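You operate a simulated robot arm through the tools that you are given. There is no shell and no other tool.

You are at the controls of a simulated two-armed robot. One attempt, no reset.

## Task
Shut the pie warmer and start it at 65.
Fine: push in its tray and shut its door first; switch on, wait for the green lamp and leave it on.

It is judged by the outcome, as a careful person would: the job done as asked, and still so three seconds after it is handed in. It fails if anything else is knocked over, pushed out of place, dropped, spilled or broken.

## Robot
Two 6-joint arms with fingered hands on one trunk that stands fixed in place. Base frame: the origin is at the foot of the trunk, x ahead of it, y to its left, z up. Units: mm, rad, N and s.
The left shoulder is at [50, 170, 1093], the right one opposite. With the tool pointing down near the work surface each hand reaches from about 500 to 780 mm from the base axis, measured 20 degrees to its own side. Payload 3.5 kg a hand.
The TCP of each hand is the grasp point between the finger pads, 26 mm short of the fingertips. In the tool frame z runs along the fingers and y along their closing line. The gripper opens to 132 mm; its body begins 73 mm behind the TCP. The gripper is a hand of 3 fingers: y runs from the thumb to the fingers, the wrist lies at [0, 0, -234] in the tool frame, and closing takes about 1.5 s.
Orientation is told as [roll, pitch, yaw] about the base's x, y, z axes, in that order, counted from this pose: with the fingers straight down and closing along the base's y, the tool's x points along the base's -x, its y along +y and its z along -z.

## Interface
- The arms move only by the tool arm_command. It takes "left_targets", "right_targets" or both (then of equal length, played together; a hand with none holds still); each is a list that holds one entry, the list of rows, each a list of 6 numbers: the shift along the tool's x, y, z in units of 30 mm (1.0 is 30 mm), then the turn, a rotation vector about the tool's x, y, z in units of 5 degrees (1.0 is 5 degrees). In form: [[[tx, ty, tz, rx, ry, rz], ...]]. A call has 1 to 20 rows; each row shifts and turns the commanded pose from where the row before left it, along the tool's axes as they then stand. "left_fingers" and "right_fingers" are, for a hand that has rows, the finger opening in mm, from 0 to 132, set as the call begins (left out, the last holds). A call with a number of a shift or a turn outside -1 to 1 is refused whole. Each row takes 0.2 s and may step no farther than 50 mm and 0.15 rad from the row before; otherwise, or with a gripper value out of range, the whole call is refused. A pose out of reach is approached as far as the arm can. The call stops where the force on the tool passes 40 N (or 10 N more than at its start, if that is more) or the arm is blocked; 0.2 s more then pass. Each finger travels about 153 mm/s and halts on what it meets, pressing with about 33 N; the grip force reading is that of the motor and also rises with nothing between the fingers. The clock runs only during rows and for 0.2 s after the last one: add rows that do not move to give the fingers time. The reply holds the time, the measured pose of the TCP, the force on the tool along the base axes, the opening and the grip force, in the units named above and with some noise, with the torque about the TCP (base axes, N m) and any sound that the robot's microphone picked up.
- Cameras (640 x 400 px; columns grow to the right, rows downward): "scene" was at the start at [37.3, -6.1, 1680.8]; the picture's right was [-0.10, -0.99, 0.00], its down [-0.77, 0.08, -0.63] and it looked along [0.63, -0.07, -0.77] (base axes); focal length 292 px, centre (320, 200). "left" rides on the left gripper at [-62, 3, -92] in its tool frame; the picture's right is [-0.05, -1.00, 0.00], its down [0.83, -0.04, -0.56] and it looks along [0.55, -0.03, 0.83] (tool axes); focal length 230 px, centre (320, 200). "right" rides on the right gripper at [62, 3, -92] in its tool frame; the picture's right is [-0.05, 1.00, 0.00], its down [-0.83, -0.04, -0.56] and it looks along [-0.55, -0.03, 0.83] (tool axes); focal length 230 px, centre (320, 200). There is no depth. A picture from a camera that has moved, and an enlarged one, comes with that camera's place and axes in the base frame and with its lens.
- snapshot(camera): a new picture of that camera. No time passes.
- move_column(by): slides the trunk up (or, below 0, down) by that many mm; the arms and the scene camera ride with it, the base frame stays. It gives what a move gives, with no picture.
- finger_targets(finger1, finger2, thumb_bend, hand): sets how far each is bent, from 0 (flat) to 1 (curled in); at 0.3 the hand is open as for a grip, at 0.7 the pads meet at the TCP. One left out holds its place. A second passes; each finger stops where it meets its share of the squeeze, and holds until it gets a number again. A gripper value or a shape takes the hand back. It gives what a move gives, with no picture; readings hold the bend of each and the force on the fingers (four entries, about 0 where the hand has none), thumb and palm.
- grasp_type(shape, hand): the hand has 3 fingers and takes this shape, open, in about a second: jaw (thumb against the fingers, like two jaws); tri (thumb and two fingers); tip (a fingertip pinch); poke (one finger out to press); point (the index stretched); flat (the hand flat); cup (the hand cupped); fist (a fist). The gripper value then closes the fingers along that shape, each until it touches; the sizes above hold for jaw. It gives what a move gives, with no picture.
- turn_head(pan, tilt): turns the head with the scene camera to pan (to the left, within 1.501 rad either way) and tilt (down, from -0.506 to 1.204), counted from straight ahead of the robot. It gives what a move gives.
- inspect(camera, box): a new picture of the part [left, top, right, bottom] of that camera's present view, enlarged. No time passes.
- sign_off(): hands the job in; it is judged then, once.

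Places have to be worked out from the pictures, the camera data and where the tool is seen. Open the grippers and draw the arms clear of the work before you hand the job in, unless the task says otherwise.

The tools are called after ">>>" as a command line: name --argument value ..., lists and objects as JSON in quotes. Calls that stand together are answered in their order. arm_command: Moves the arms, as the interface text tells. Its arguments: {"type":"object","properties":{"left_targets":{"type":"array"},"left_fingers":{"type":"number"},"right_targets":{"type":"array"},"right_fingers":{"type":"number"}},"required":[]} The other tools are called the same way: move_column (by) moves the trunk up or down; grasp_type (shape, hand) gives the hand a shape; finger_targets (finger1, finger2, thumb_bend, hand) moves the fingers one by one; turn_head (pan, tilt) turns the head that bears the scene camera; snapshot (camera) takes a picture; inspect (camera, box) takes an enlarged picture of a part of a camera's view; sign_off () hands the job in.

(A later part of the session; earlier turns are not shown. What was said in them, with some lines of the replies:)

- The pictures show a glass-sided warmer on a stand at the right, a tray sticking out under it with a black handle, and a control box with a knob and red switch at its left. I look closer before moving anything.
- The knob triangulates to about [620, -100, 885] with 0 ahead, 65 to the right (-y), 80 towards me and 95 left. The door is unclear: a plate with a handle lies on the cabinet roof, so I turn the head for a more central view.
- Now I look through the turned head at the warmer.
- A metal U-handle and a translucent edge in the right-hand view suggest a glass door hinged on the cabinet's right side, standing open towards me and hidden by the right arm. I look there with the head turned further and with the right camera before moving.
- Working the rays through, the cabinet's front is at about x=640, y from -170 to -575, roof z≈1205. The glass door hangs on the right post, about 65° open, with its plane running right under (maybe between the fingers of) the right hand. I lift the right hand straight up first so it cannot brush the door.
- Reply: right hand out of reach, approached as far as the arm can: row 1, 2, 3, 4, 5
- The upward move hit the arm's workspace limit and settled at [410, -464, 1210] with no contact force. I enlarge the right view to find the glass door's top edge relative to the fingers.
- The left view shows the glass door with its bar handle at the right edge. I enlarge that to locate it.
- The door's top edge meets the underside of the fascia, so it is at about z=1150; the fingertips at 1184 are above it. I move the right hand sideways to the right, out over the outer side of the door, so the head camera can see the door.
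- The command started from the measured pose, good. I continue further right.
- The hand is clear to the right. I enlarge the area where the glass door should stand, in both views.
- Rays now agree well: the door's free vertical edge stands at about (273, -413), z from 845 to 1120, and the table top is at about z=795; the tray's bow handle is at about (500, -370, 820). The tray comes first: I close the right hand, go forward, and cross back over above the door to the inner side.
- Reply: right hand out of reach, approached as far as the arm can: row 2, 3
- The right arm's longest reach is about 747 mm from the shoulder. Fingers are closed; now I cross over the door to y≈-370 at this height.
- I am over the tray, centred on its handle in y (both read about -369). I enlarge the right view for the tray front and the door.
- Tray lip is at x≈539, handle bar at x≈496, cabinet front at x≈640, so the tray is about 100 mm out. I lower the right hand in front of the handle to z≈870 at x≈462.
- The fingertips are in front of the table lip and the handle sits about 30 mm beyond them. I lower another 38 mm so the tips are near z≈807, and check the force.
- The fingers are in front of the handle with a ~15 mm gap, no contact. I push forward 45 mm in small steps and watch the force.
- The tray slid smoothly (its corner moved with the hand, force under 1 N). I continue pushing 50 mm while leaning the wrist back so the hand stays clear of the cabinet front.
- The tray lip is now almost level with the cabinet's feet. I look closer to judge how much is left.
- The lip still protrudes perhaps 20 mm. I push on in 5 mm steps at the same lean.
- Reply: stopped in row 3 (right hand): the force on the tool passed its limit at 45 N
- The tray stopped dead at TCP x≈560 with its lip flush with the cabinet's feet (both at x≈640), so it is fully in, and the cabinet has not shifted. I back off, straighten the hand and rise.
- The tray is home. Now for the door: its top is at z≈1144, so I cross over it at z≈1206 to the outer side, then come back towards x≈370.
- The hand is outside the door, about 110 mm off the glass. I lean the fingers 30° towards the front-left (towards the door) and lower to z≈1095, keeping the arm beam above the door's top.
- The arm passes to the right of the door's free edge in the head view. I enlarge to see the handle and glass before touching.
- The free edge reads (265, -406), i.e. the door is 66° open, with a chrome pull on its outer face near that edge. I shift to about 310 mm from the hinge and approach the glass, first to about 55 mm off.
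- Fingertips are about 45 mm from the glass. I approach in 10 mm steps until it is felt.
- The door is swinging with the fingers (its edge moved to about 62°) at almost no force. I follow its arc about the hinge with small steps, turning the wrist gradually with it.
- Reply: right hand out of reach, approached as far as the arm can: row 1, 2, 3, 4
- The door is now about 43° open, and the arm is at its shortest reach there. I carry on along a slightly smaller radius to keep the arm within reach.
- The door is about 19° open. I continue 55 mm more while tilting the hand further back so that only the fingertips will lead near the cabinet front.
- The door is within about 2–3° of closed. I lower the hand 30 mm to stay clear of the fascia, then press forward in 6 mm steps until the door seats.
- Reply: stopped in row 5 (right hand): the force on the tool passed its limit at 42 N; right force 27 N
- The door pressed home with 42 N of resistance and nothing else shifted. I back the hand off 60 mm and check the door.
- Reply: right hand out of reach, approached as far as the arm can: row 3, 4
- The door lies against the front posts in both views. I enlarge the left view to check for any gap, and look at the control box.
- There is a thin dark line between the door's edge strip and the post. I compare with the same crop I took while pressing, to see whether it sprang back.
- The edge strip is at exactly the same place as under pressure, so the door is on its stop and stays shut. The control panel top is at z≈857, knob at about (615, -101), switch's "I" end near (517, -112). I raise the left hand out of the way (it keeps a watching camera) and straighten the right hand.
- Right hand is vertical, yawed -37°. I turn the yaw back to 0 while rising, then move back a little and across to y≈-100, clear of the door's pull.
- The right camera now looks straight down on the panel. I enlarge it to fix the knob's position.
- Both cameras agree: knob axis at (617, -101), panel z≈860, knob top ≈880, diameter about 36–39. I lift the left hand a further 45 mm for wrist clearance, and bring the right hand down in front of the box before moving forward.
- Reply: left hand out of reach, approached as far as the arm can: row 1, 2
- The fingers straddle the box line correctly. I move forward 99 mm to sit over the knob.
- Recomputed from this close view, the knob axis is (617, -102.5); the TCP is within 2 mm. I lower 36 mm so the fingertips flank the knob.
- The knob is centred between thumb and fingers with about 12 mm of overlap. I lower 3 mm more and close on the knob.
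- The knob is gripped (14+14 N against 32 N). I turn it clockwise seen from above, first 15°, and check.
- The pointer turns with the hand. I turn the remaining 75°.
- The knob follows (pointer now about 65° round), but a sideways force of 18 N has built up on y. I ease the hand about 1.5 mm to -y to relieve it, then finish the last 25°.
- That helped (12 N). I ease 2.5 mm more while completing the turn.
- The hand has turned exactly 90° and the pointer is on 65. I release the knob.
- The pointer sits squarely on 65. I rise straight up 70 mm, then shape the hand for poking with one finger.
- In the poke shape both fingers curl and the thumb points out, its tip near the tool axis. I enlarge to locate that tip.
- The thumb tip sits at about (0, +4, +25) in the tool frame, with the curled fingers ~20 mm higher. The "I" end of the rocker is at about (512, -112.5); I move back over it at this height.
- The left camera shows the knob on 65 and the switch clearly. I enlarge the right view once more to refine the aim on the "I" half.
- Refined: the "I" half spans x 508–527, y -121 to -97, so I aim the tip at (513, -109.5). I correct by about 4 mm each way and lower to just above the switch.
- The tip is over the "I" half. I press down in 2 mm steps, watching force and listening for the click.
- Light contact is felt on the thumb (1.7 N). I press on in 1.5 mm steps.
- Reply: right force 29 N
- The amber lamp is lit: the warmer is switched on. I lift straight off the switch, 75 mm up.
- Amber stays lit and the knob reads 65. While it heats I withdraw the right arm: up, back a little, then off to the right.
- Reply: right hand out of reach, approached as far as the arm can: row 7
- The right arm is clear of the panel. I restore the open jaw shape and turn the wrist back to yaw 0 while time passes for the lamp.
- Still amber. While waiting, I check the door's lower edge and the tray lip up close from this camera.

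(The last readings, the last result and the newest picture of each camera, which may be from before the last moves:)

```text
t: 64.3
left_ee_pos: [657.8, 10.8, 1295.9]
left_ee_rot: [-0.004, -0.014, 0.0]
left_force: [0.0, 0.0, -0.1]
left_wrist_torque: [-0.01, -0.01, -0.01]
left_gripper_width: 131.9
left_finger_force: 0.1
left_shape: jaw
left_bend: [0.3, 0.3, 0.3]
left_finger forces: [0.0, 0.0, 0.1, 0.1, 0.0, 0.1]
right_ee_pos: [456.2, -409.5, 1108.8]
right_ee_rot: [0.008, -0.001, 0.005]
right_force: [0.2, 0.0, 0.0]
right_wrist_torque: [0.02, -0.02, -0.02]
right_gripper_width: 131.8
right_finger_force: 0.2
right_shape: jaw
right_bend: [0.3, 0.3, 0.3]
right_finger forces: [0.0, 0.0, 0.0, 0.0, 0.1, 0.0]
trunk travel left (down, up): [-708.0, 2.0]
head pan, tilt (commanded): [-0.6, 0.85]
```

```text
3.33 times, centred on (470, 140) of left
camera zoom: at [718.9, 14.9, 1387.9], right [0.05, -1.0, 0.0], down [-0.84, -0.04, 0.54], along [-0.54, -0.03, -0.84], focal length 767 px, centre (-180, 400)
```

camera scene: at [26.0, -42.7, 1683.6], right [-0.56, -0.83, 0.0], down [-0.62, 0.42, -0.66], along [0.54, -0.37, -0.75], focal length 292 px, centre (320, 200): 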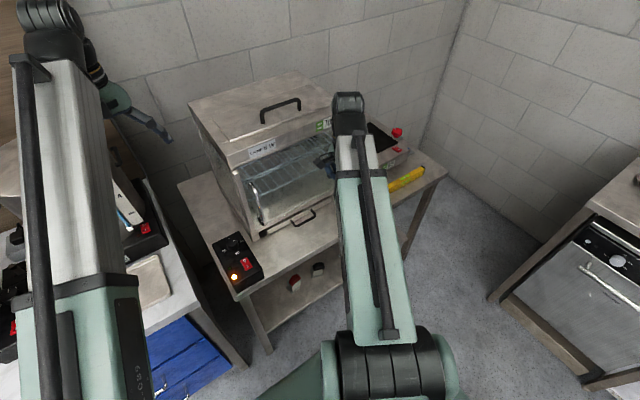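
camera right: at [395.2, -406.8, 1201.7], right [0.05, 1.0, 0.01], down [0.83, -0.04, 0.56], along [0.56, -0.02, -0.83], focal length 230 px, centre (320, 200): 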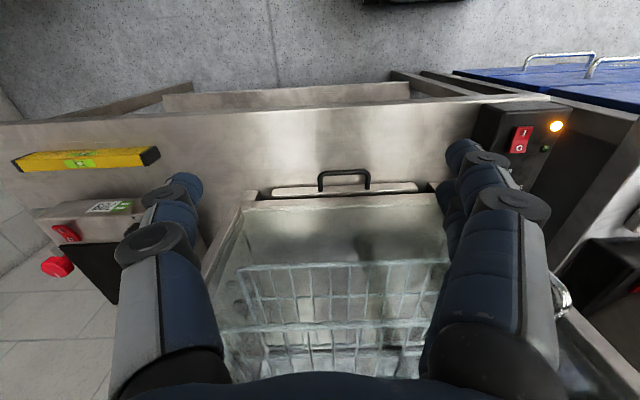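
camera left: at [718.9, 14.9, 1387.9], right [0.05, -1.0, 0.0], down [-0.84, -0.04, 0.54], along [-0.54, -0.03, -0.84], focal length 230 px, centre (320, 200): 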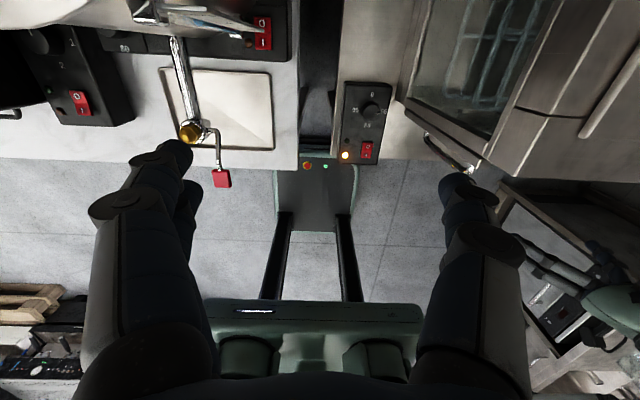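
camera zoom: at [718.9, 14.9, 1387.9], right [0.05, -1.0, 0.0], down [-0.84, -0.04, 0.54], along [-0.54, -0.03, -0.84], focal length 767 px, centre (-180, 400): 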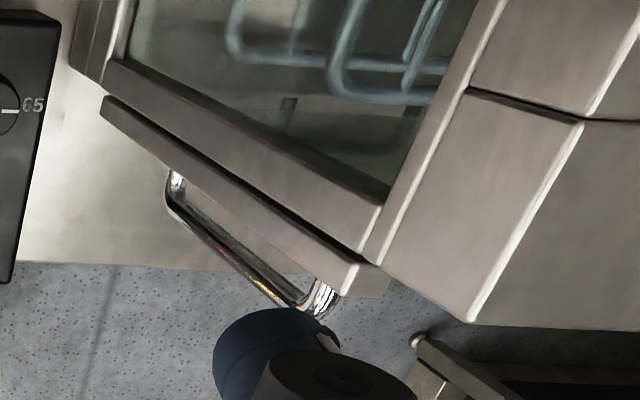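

Tray lip is flush with the feet and the door lies along the front. I move the right hand back to about its starting place and let time run for the lamp.

>>> arm_command --right_targets '[[[0.5, -0.3, -0.5, 0, 0, 0], [0.5, -0.3, -0.5, 0, 0, 0], [0.5, -0.3, -0.5, 0, 0, 0], [0.3, -0.2, -0.5, 0, 0, 0], [0, 0, 0, 0, 0, 0], [0, 0, 0, 0, 0, 0], [0, 0, 0, 0, 0, 0], [0, 0, 0, 0, 0, 0], [0, 0, 0, 0, 0, 0], [0, 0, 0, 0, 0, 0], [0, 0, 0, 0, 0, 0], [0, 0, 0, 0, 0, 0], [0, 0, 0, 0, 0, 0], [0, 0, 0, 0, 0, 0], [0, 0, 0, 0, 0, 0], [0, 0, 0, 0, 0, 0], [0, 0, 0, 0, 0, 0], [0, 0, 0, 0, 0, 0], [0, 0, 0, 0, 0, 0], [0, 0, 0, 0, 0, 0]]]'

>>> inspect --camera "left" --box '[320, 60, 420, 180]'

>>> inspect --camera "scene" --box '[180, 70, 400, 300]'

```text
t: 68.5
left_ee_pos: [657.8, 9.2, 1295.1]
left_ee_rot: [-0.003, -0.015, 0.0]
left_force: [0.1, -0.1, -0.4]
left_wrist_torque: [0.02, -0.04, 0.02]
left_gripper_width: 131.9
left_finger_force: 0.1
left_shape: jaw
left_bend: [0.3, 0.3, 0.3]
left_finger forces: [0.1, 0.0, 0.1, 0.0, 0.0, 0.0]
right_ee_pos: [401.0, -442.0, 1169.0]
right_ee_rot: [0.009, -0.002, 0.001]
right_force: [0.1, 0.4, -0.4]
right_wrist_torque: [-0.02, -0.03, -0.02]
right_gripper_width: 131.7
right_finger_force: 0.0
right_shape: jaw
right_bend: [0.3, 0.3, 0.3]
right_finger forces: [0.1, 0.0, 0.0, 0.0, 0.1, 0.0]
trunk travel left (down, up): [-708.0, 2.0]
head pan, tilt (commanded): [-0.6, 0.85]
```

```text
3.33 times, centred on (370, 120) of left
camera zoom: at [718.9, 14.9, 1387.9], right [0.05, -1.0, 0.0], down [-0.84, -0.04, 0.54], along [-0.54, -0.03, -0.84], focal length 767 px, centre (153, 467)
```

zoom: 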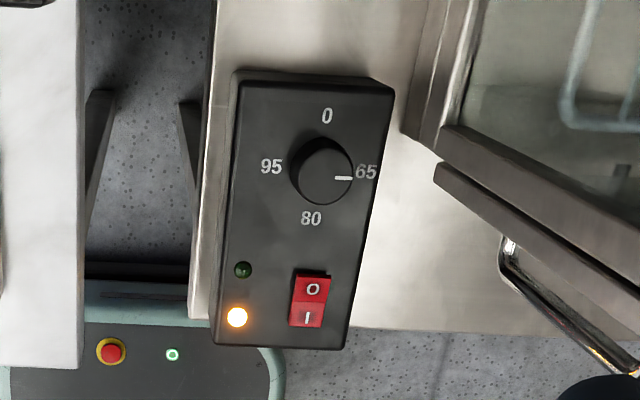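

```text
1.74 times, centred on (290, 185) of scene
camera zoom: at [25.9, -42.3, 1683.6], right [-0.56, -0.83, 0.0], down [-0.62, 0.42, -0.66], along [0.54, -0.37, -0.75], focal length 508 px, centre (372, 226)
```

zoom: 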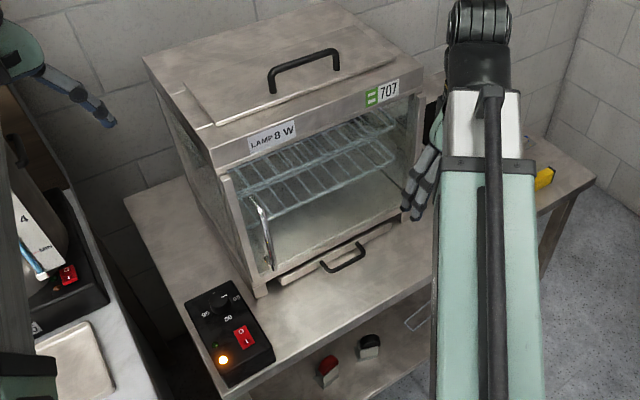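

Everything stands as it should and the amber heating lamp is still on. I keep waiting for the green lamp.

>>> arm_command --right_targets '[[[0, 0, 0, 0, 0, 0], [0, 0, 0, 0, 0, 0], [0, 0, 0, 0, 0, 0], [0, 0, 0, 0, 0, 0], [0, 0, 0, 0, 0, 0], [0, 0, 0, 0, 0, 0], [0, 0, 0, 0, 0, 0], [0, 0, 0, 0, 0, 0], [0, 0, 0, 0, 0, 0], [0, 0, 0, 0, 0, 0], [0, 0, 0, 0, 0, 0], [0, 0, 0, 0, 0, 0], [0, 0, 0, 0, 0, 0], [0, 0, 0, 0, 0, 0], [0, 0, 0, 0, 0, 0], [0, 0, 0, 0, 0, 0], [0, 0, 0, 0, 0, 0], [0, 0, 0, 0, 0, 0], [0, 0, 0, 0, 0, 0], [0, 0, 0, 0, 0, 0]]]'

>>> inspect --camera "left" --box '[320, 60, 420, 180]'

```text
t: 72.7
left_ee_pos: [658.7, 10.3, 1295.1]
left_ee_rot: [-0.003, -0.015, 0.0]
left_force: [-0.1, -0.5, -0.4]
left_wrist_torque: [-0.02, 0.02, 0.04]
left_gripper_width: 131.9
left_finger_force: 0.0
left_shape: jaw
left_bend: [0.3, 0.3, 0.3]
left_finger forces: [0.0, 0.0, 0.0, 0.1, 0.0, 0.1]
right_ee_pos: [402.2, -443.9, 1169.1]
right_ee_rot: [0.007, -0.003, 0.002]
right_force: [-0.3, -0.7, 0.5]
right_wrist_torque: [-0.02, -0.02, 0.0]
right_gripper_width: 131.9
right_finger_force: 0.0
right_shape: jaw
right_bend: [0.3, 0.3, 0.3]
right_finger forces: [0.1, 0.0, 0.0, 0.0, 0.0, 0.0]
trunk travel left (down, up): [-708.0, 2.0]
head pan, tilt (commanded): [-0.6, 0.85]
```

```text
3.33 times, centred on (370, 120) of left
camera zoom: at [718.9, 14.9, 1387.9], right [0.05, -1.0, 0.0], down [-0.84, -0.04, 0.54], along [-0.54, -0.03, -0.84], focal length 767 px, centre (153, 467)
```

zoom: 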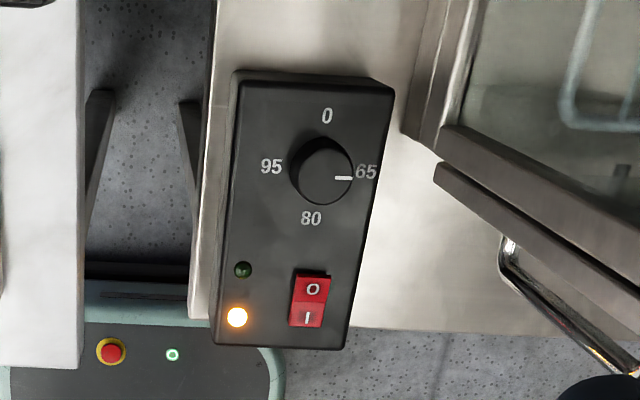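

Still amber about 17 s after switch-on. I wait on in longer stretches.

>>> arm_command --right_targets '[[[0, 0, 0, 0, 0, 0], [0, 0, 0, 0, 0, 0], [0, 0, 0, 0, 0, 0], [0, 0, 0, 0, 0, 0], [0, 0, 0, 0, 0, 0], [0, 0, 0, 0, 0, 0], [0, 0, 0, 0, 0, 0], [0, 0, 0, 0, 0, 0], [0, 0, 0, 0, 0, 0], [0, 0, 0, 0, 0, 0], [0, 0, 0, 0, 0, 0], [0, 0, 0, 0, 0, 0], [0, 0, 0, 0, 0, 0], [0, 0, 0, 0, 0, 0], [0, 0, 0, 0, 0, 0], [0, 0, 0, 0, 0, 0], [0, 0, 0, 0, 0, 0], [0, 0, 0, 0, 0, 0], [0, 0, 0, 0, 0, 0], [0, 0, 0, 0, 0, 0]]]'

>>> arm_command --right_targets '[[[0, 0, 0, 0, 0, 0], [0, 0, 0, 0, 0, 0], [0, 0, 0, 0, 0, 0], [0, 0, 0, 0, 0, 0], [0, 0, 0, 0, 0, 0], [0, 0, 0, 0, 0, 0], [0, 0, 0, 0, 0, 0], [0, 0, 0, 0, 0, 0], [0, 0, 0, 0, 0, 0], [0, 0, 0, 0, 0, 0], [0, 0, 0, 0, 0, 0], [0, 0, 0, 0, 0, 0], [0, 0, 0, 0, 0, 0], [0, 0, 0, 0, 0, 0], [0, 0, 0, 0, 0, 0], [0, 0, 0, 0, 0, 0], [0, 0, 0, 0, 0, 0], [0, 0, 0, 0, 0, 0], [0, 0, 0, 0, 0, 0], [0, 0, 0, 0, 0, 0]]]'

>>> inspect --camera "left" --box '[320, 60, 420, 180]'

```text
t: 76.9
left_ee_pos: [659.2, 10.0, 1295.0]
left_ee_rot: [-0.004, -0.012, 0.0]
left_force: [0.3, 0.5, -1.0]
left_wrist_torque: [0.01, 0.03, 0.01]
left_gripper_width: 131.8
left_finger_force: 0.2
left_shape: jaw
left_bend: [0.3, 0.3, 0.3]
left_finger forces: [0.0, 0.1, 0.1, 0.0, 0.0, 0.0]
right_ee_pos: [401.2, -443.6, 1169.0]
right_ee_rot: [0.007, -0.003, 0.004]
right_force: [0.4, -0.3, 0.1]
right_wrist_torque: [0.03, 0.01, -0.01]
right_gripper_width: 131.8
right_finger_force: 0.0
right_shape: jaw
right_bend: [0.3, 0.3, 0.3]
right_finger forces: [0.1, 0.0, 0.0, 0.0, 0.0, 0.0]
trunk travel left (down, up): [-708.0, 2.0]
head pan, tilt (commanded): [-0.6, 0.85]
```

```text
t: 81.1
left_ee_pos: [658.8, 9.6, 1294.6]
left_ee_rot: [-0.003, -0.013, 0.0]
left_force: [0.0, 1.0, 0.4]
left_wrist_torque: [-0.02, -0.01, 0.0]
left_gripper_width: 132.1
left_finger_force: 0.0
left_shape: jaw
left_bend: [0.3, 0.3, 0.3]
left_finger forces: [0.0, 0.0, 0.0, 0.1, 0.1, 0.1]
right_ee_pos: [401.9, -443.7, 1169.5]
right_ee_rot: [0.006, -0.002, 0.002]
right_force: [0.3, -0.9, 0.0]
right_wrist_torque: [-0.01, 0.01, -0.01]
right_gripper_width: 132.0
right_finger_force: 0.1
right_shape: jaw
right_bend: [0.3, 0.3, 0.3]
right_finger forces: [0.1, 0.0, 0.1, 0.0, 0.0, 0.0]
trunk travel left (down, up): [-708.0, 2.0]
head pan, tilt (commanded): [-0.6, 0.85]
```

```text
3.33 times, centred on (370, 120) of left
camera zoom: at [718.9, 14.9, 1387.9], right [0.05, -1.0, 0.0], down [-0.84, -0.04, 0.54], along [-0.54, -0.03, -0.84], focal length 767 px, centre (153, 467)
```

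zoom: 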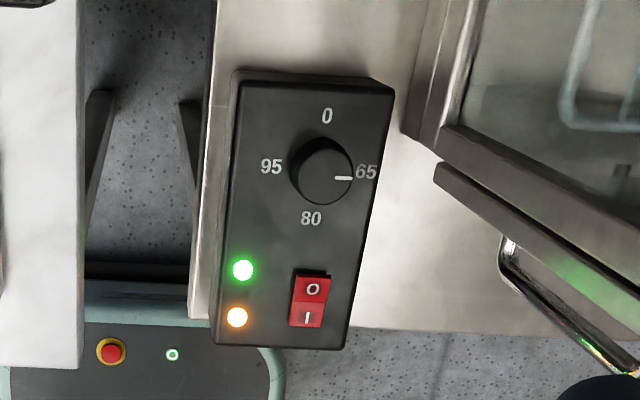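

The green lamp is lit with the switch still on and the knob at 65. I take one last look over the whole scene before handing in.

>>> snapshot --camera "scene"

>>> snapshot --camera "right"

```text
taken
camera scene: at [25.9, -42.3, 1683.6], right [-0.56, -0.83, 0.0], down [-0.62, 0.42, -0.66], along [0.54, -0.37, -0.75], focal length 292 px, centre (320, 200)
```

scene: 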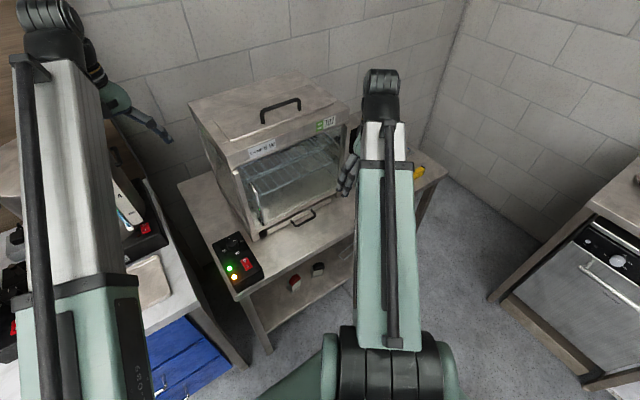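

```text
taken
camera right: at [340.8, -440.5, 1261.3], right [0.05, 1.0, 0.01], down [0.83, -0.05, 0.56], along [0.56, -0.02, -0.83], focal length 230 px, centre (320, 200)
```

right: 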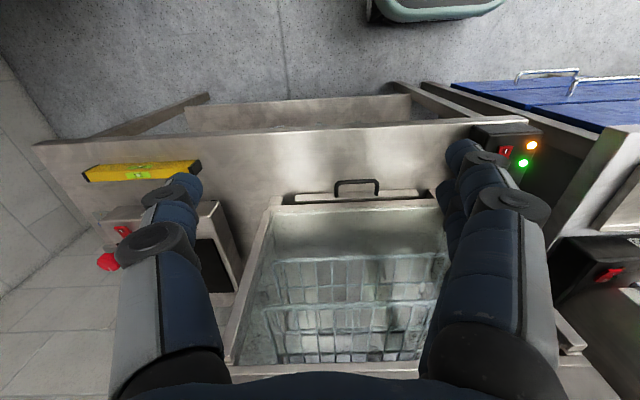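

The tray is in, the door is shut, the knob is at 65, and both lamps are lit. The level, the other appliance and the items on the shelf look undisturbed, and both hands are open and clear. I hand the job in.

>>> sign_off

```text
The job is handed in.
```

The pie warmer is shut, set to 65 and running. I handed the job in after the green lamp came on, with the switch left on.

- **Tray:** pushed in until it stopped, with its front lip flush with the cabinet's feet.
- **Door:** pressed closed against its stop. It stayed there after I let go, though a thin dark line of a few millimetres shows between the door edge and the post.
- **Controls:** the knob points at 65 and the switch is on "I". The amber lamp lit straight away, and the green lamp came on about 20 to 25 seconds later.

Nothing else looked moved or knocked over in the final pictures, and both hands are open and clear of the warmer.
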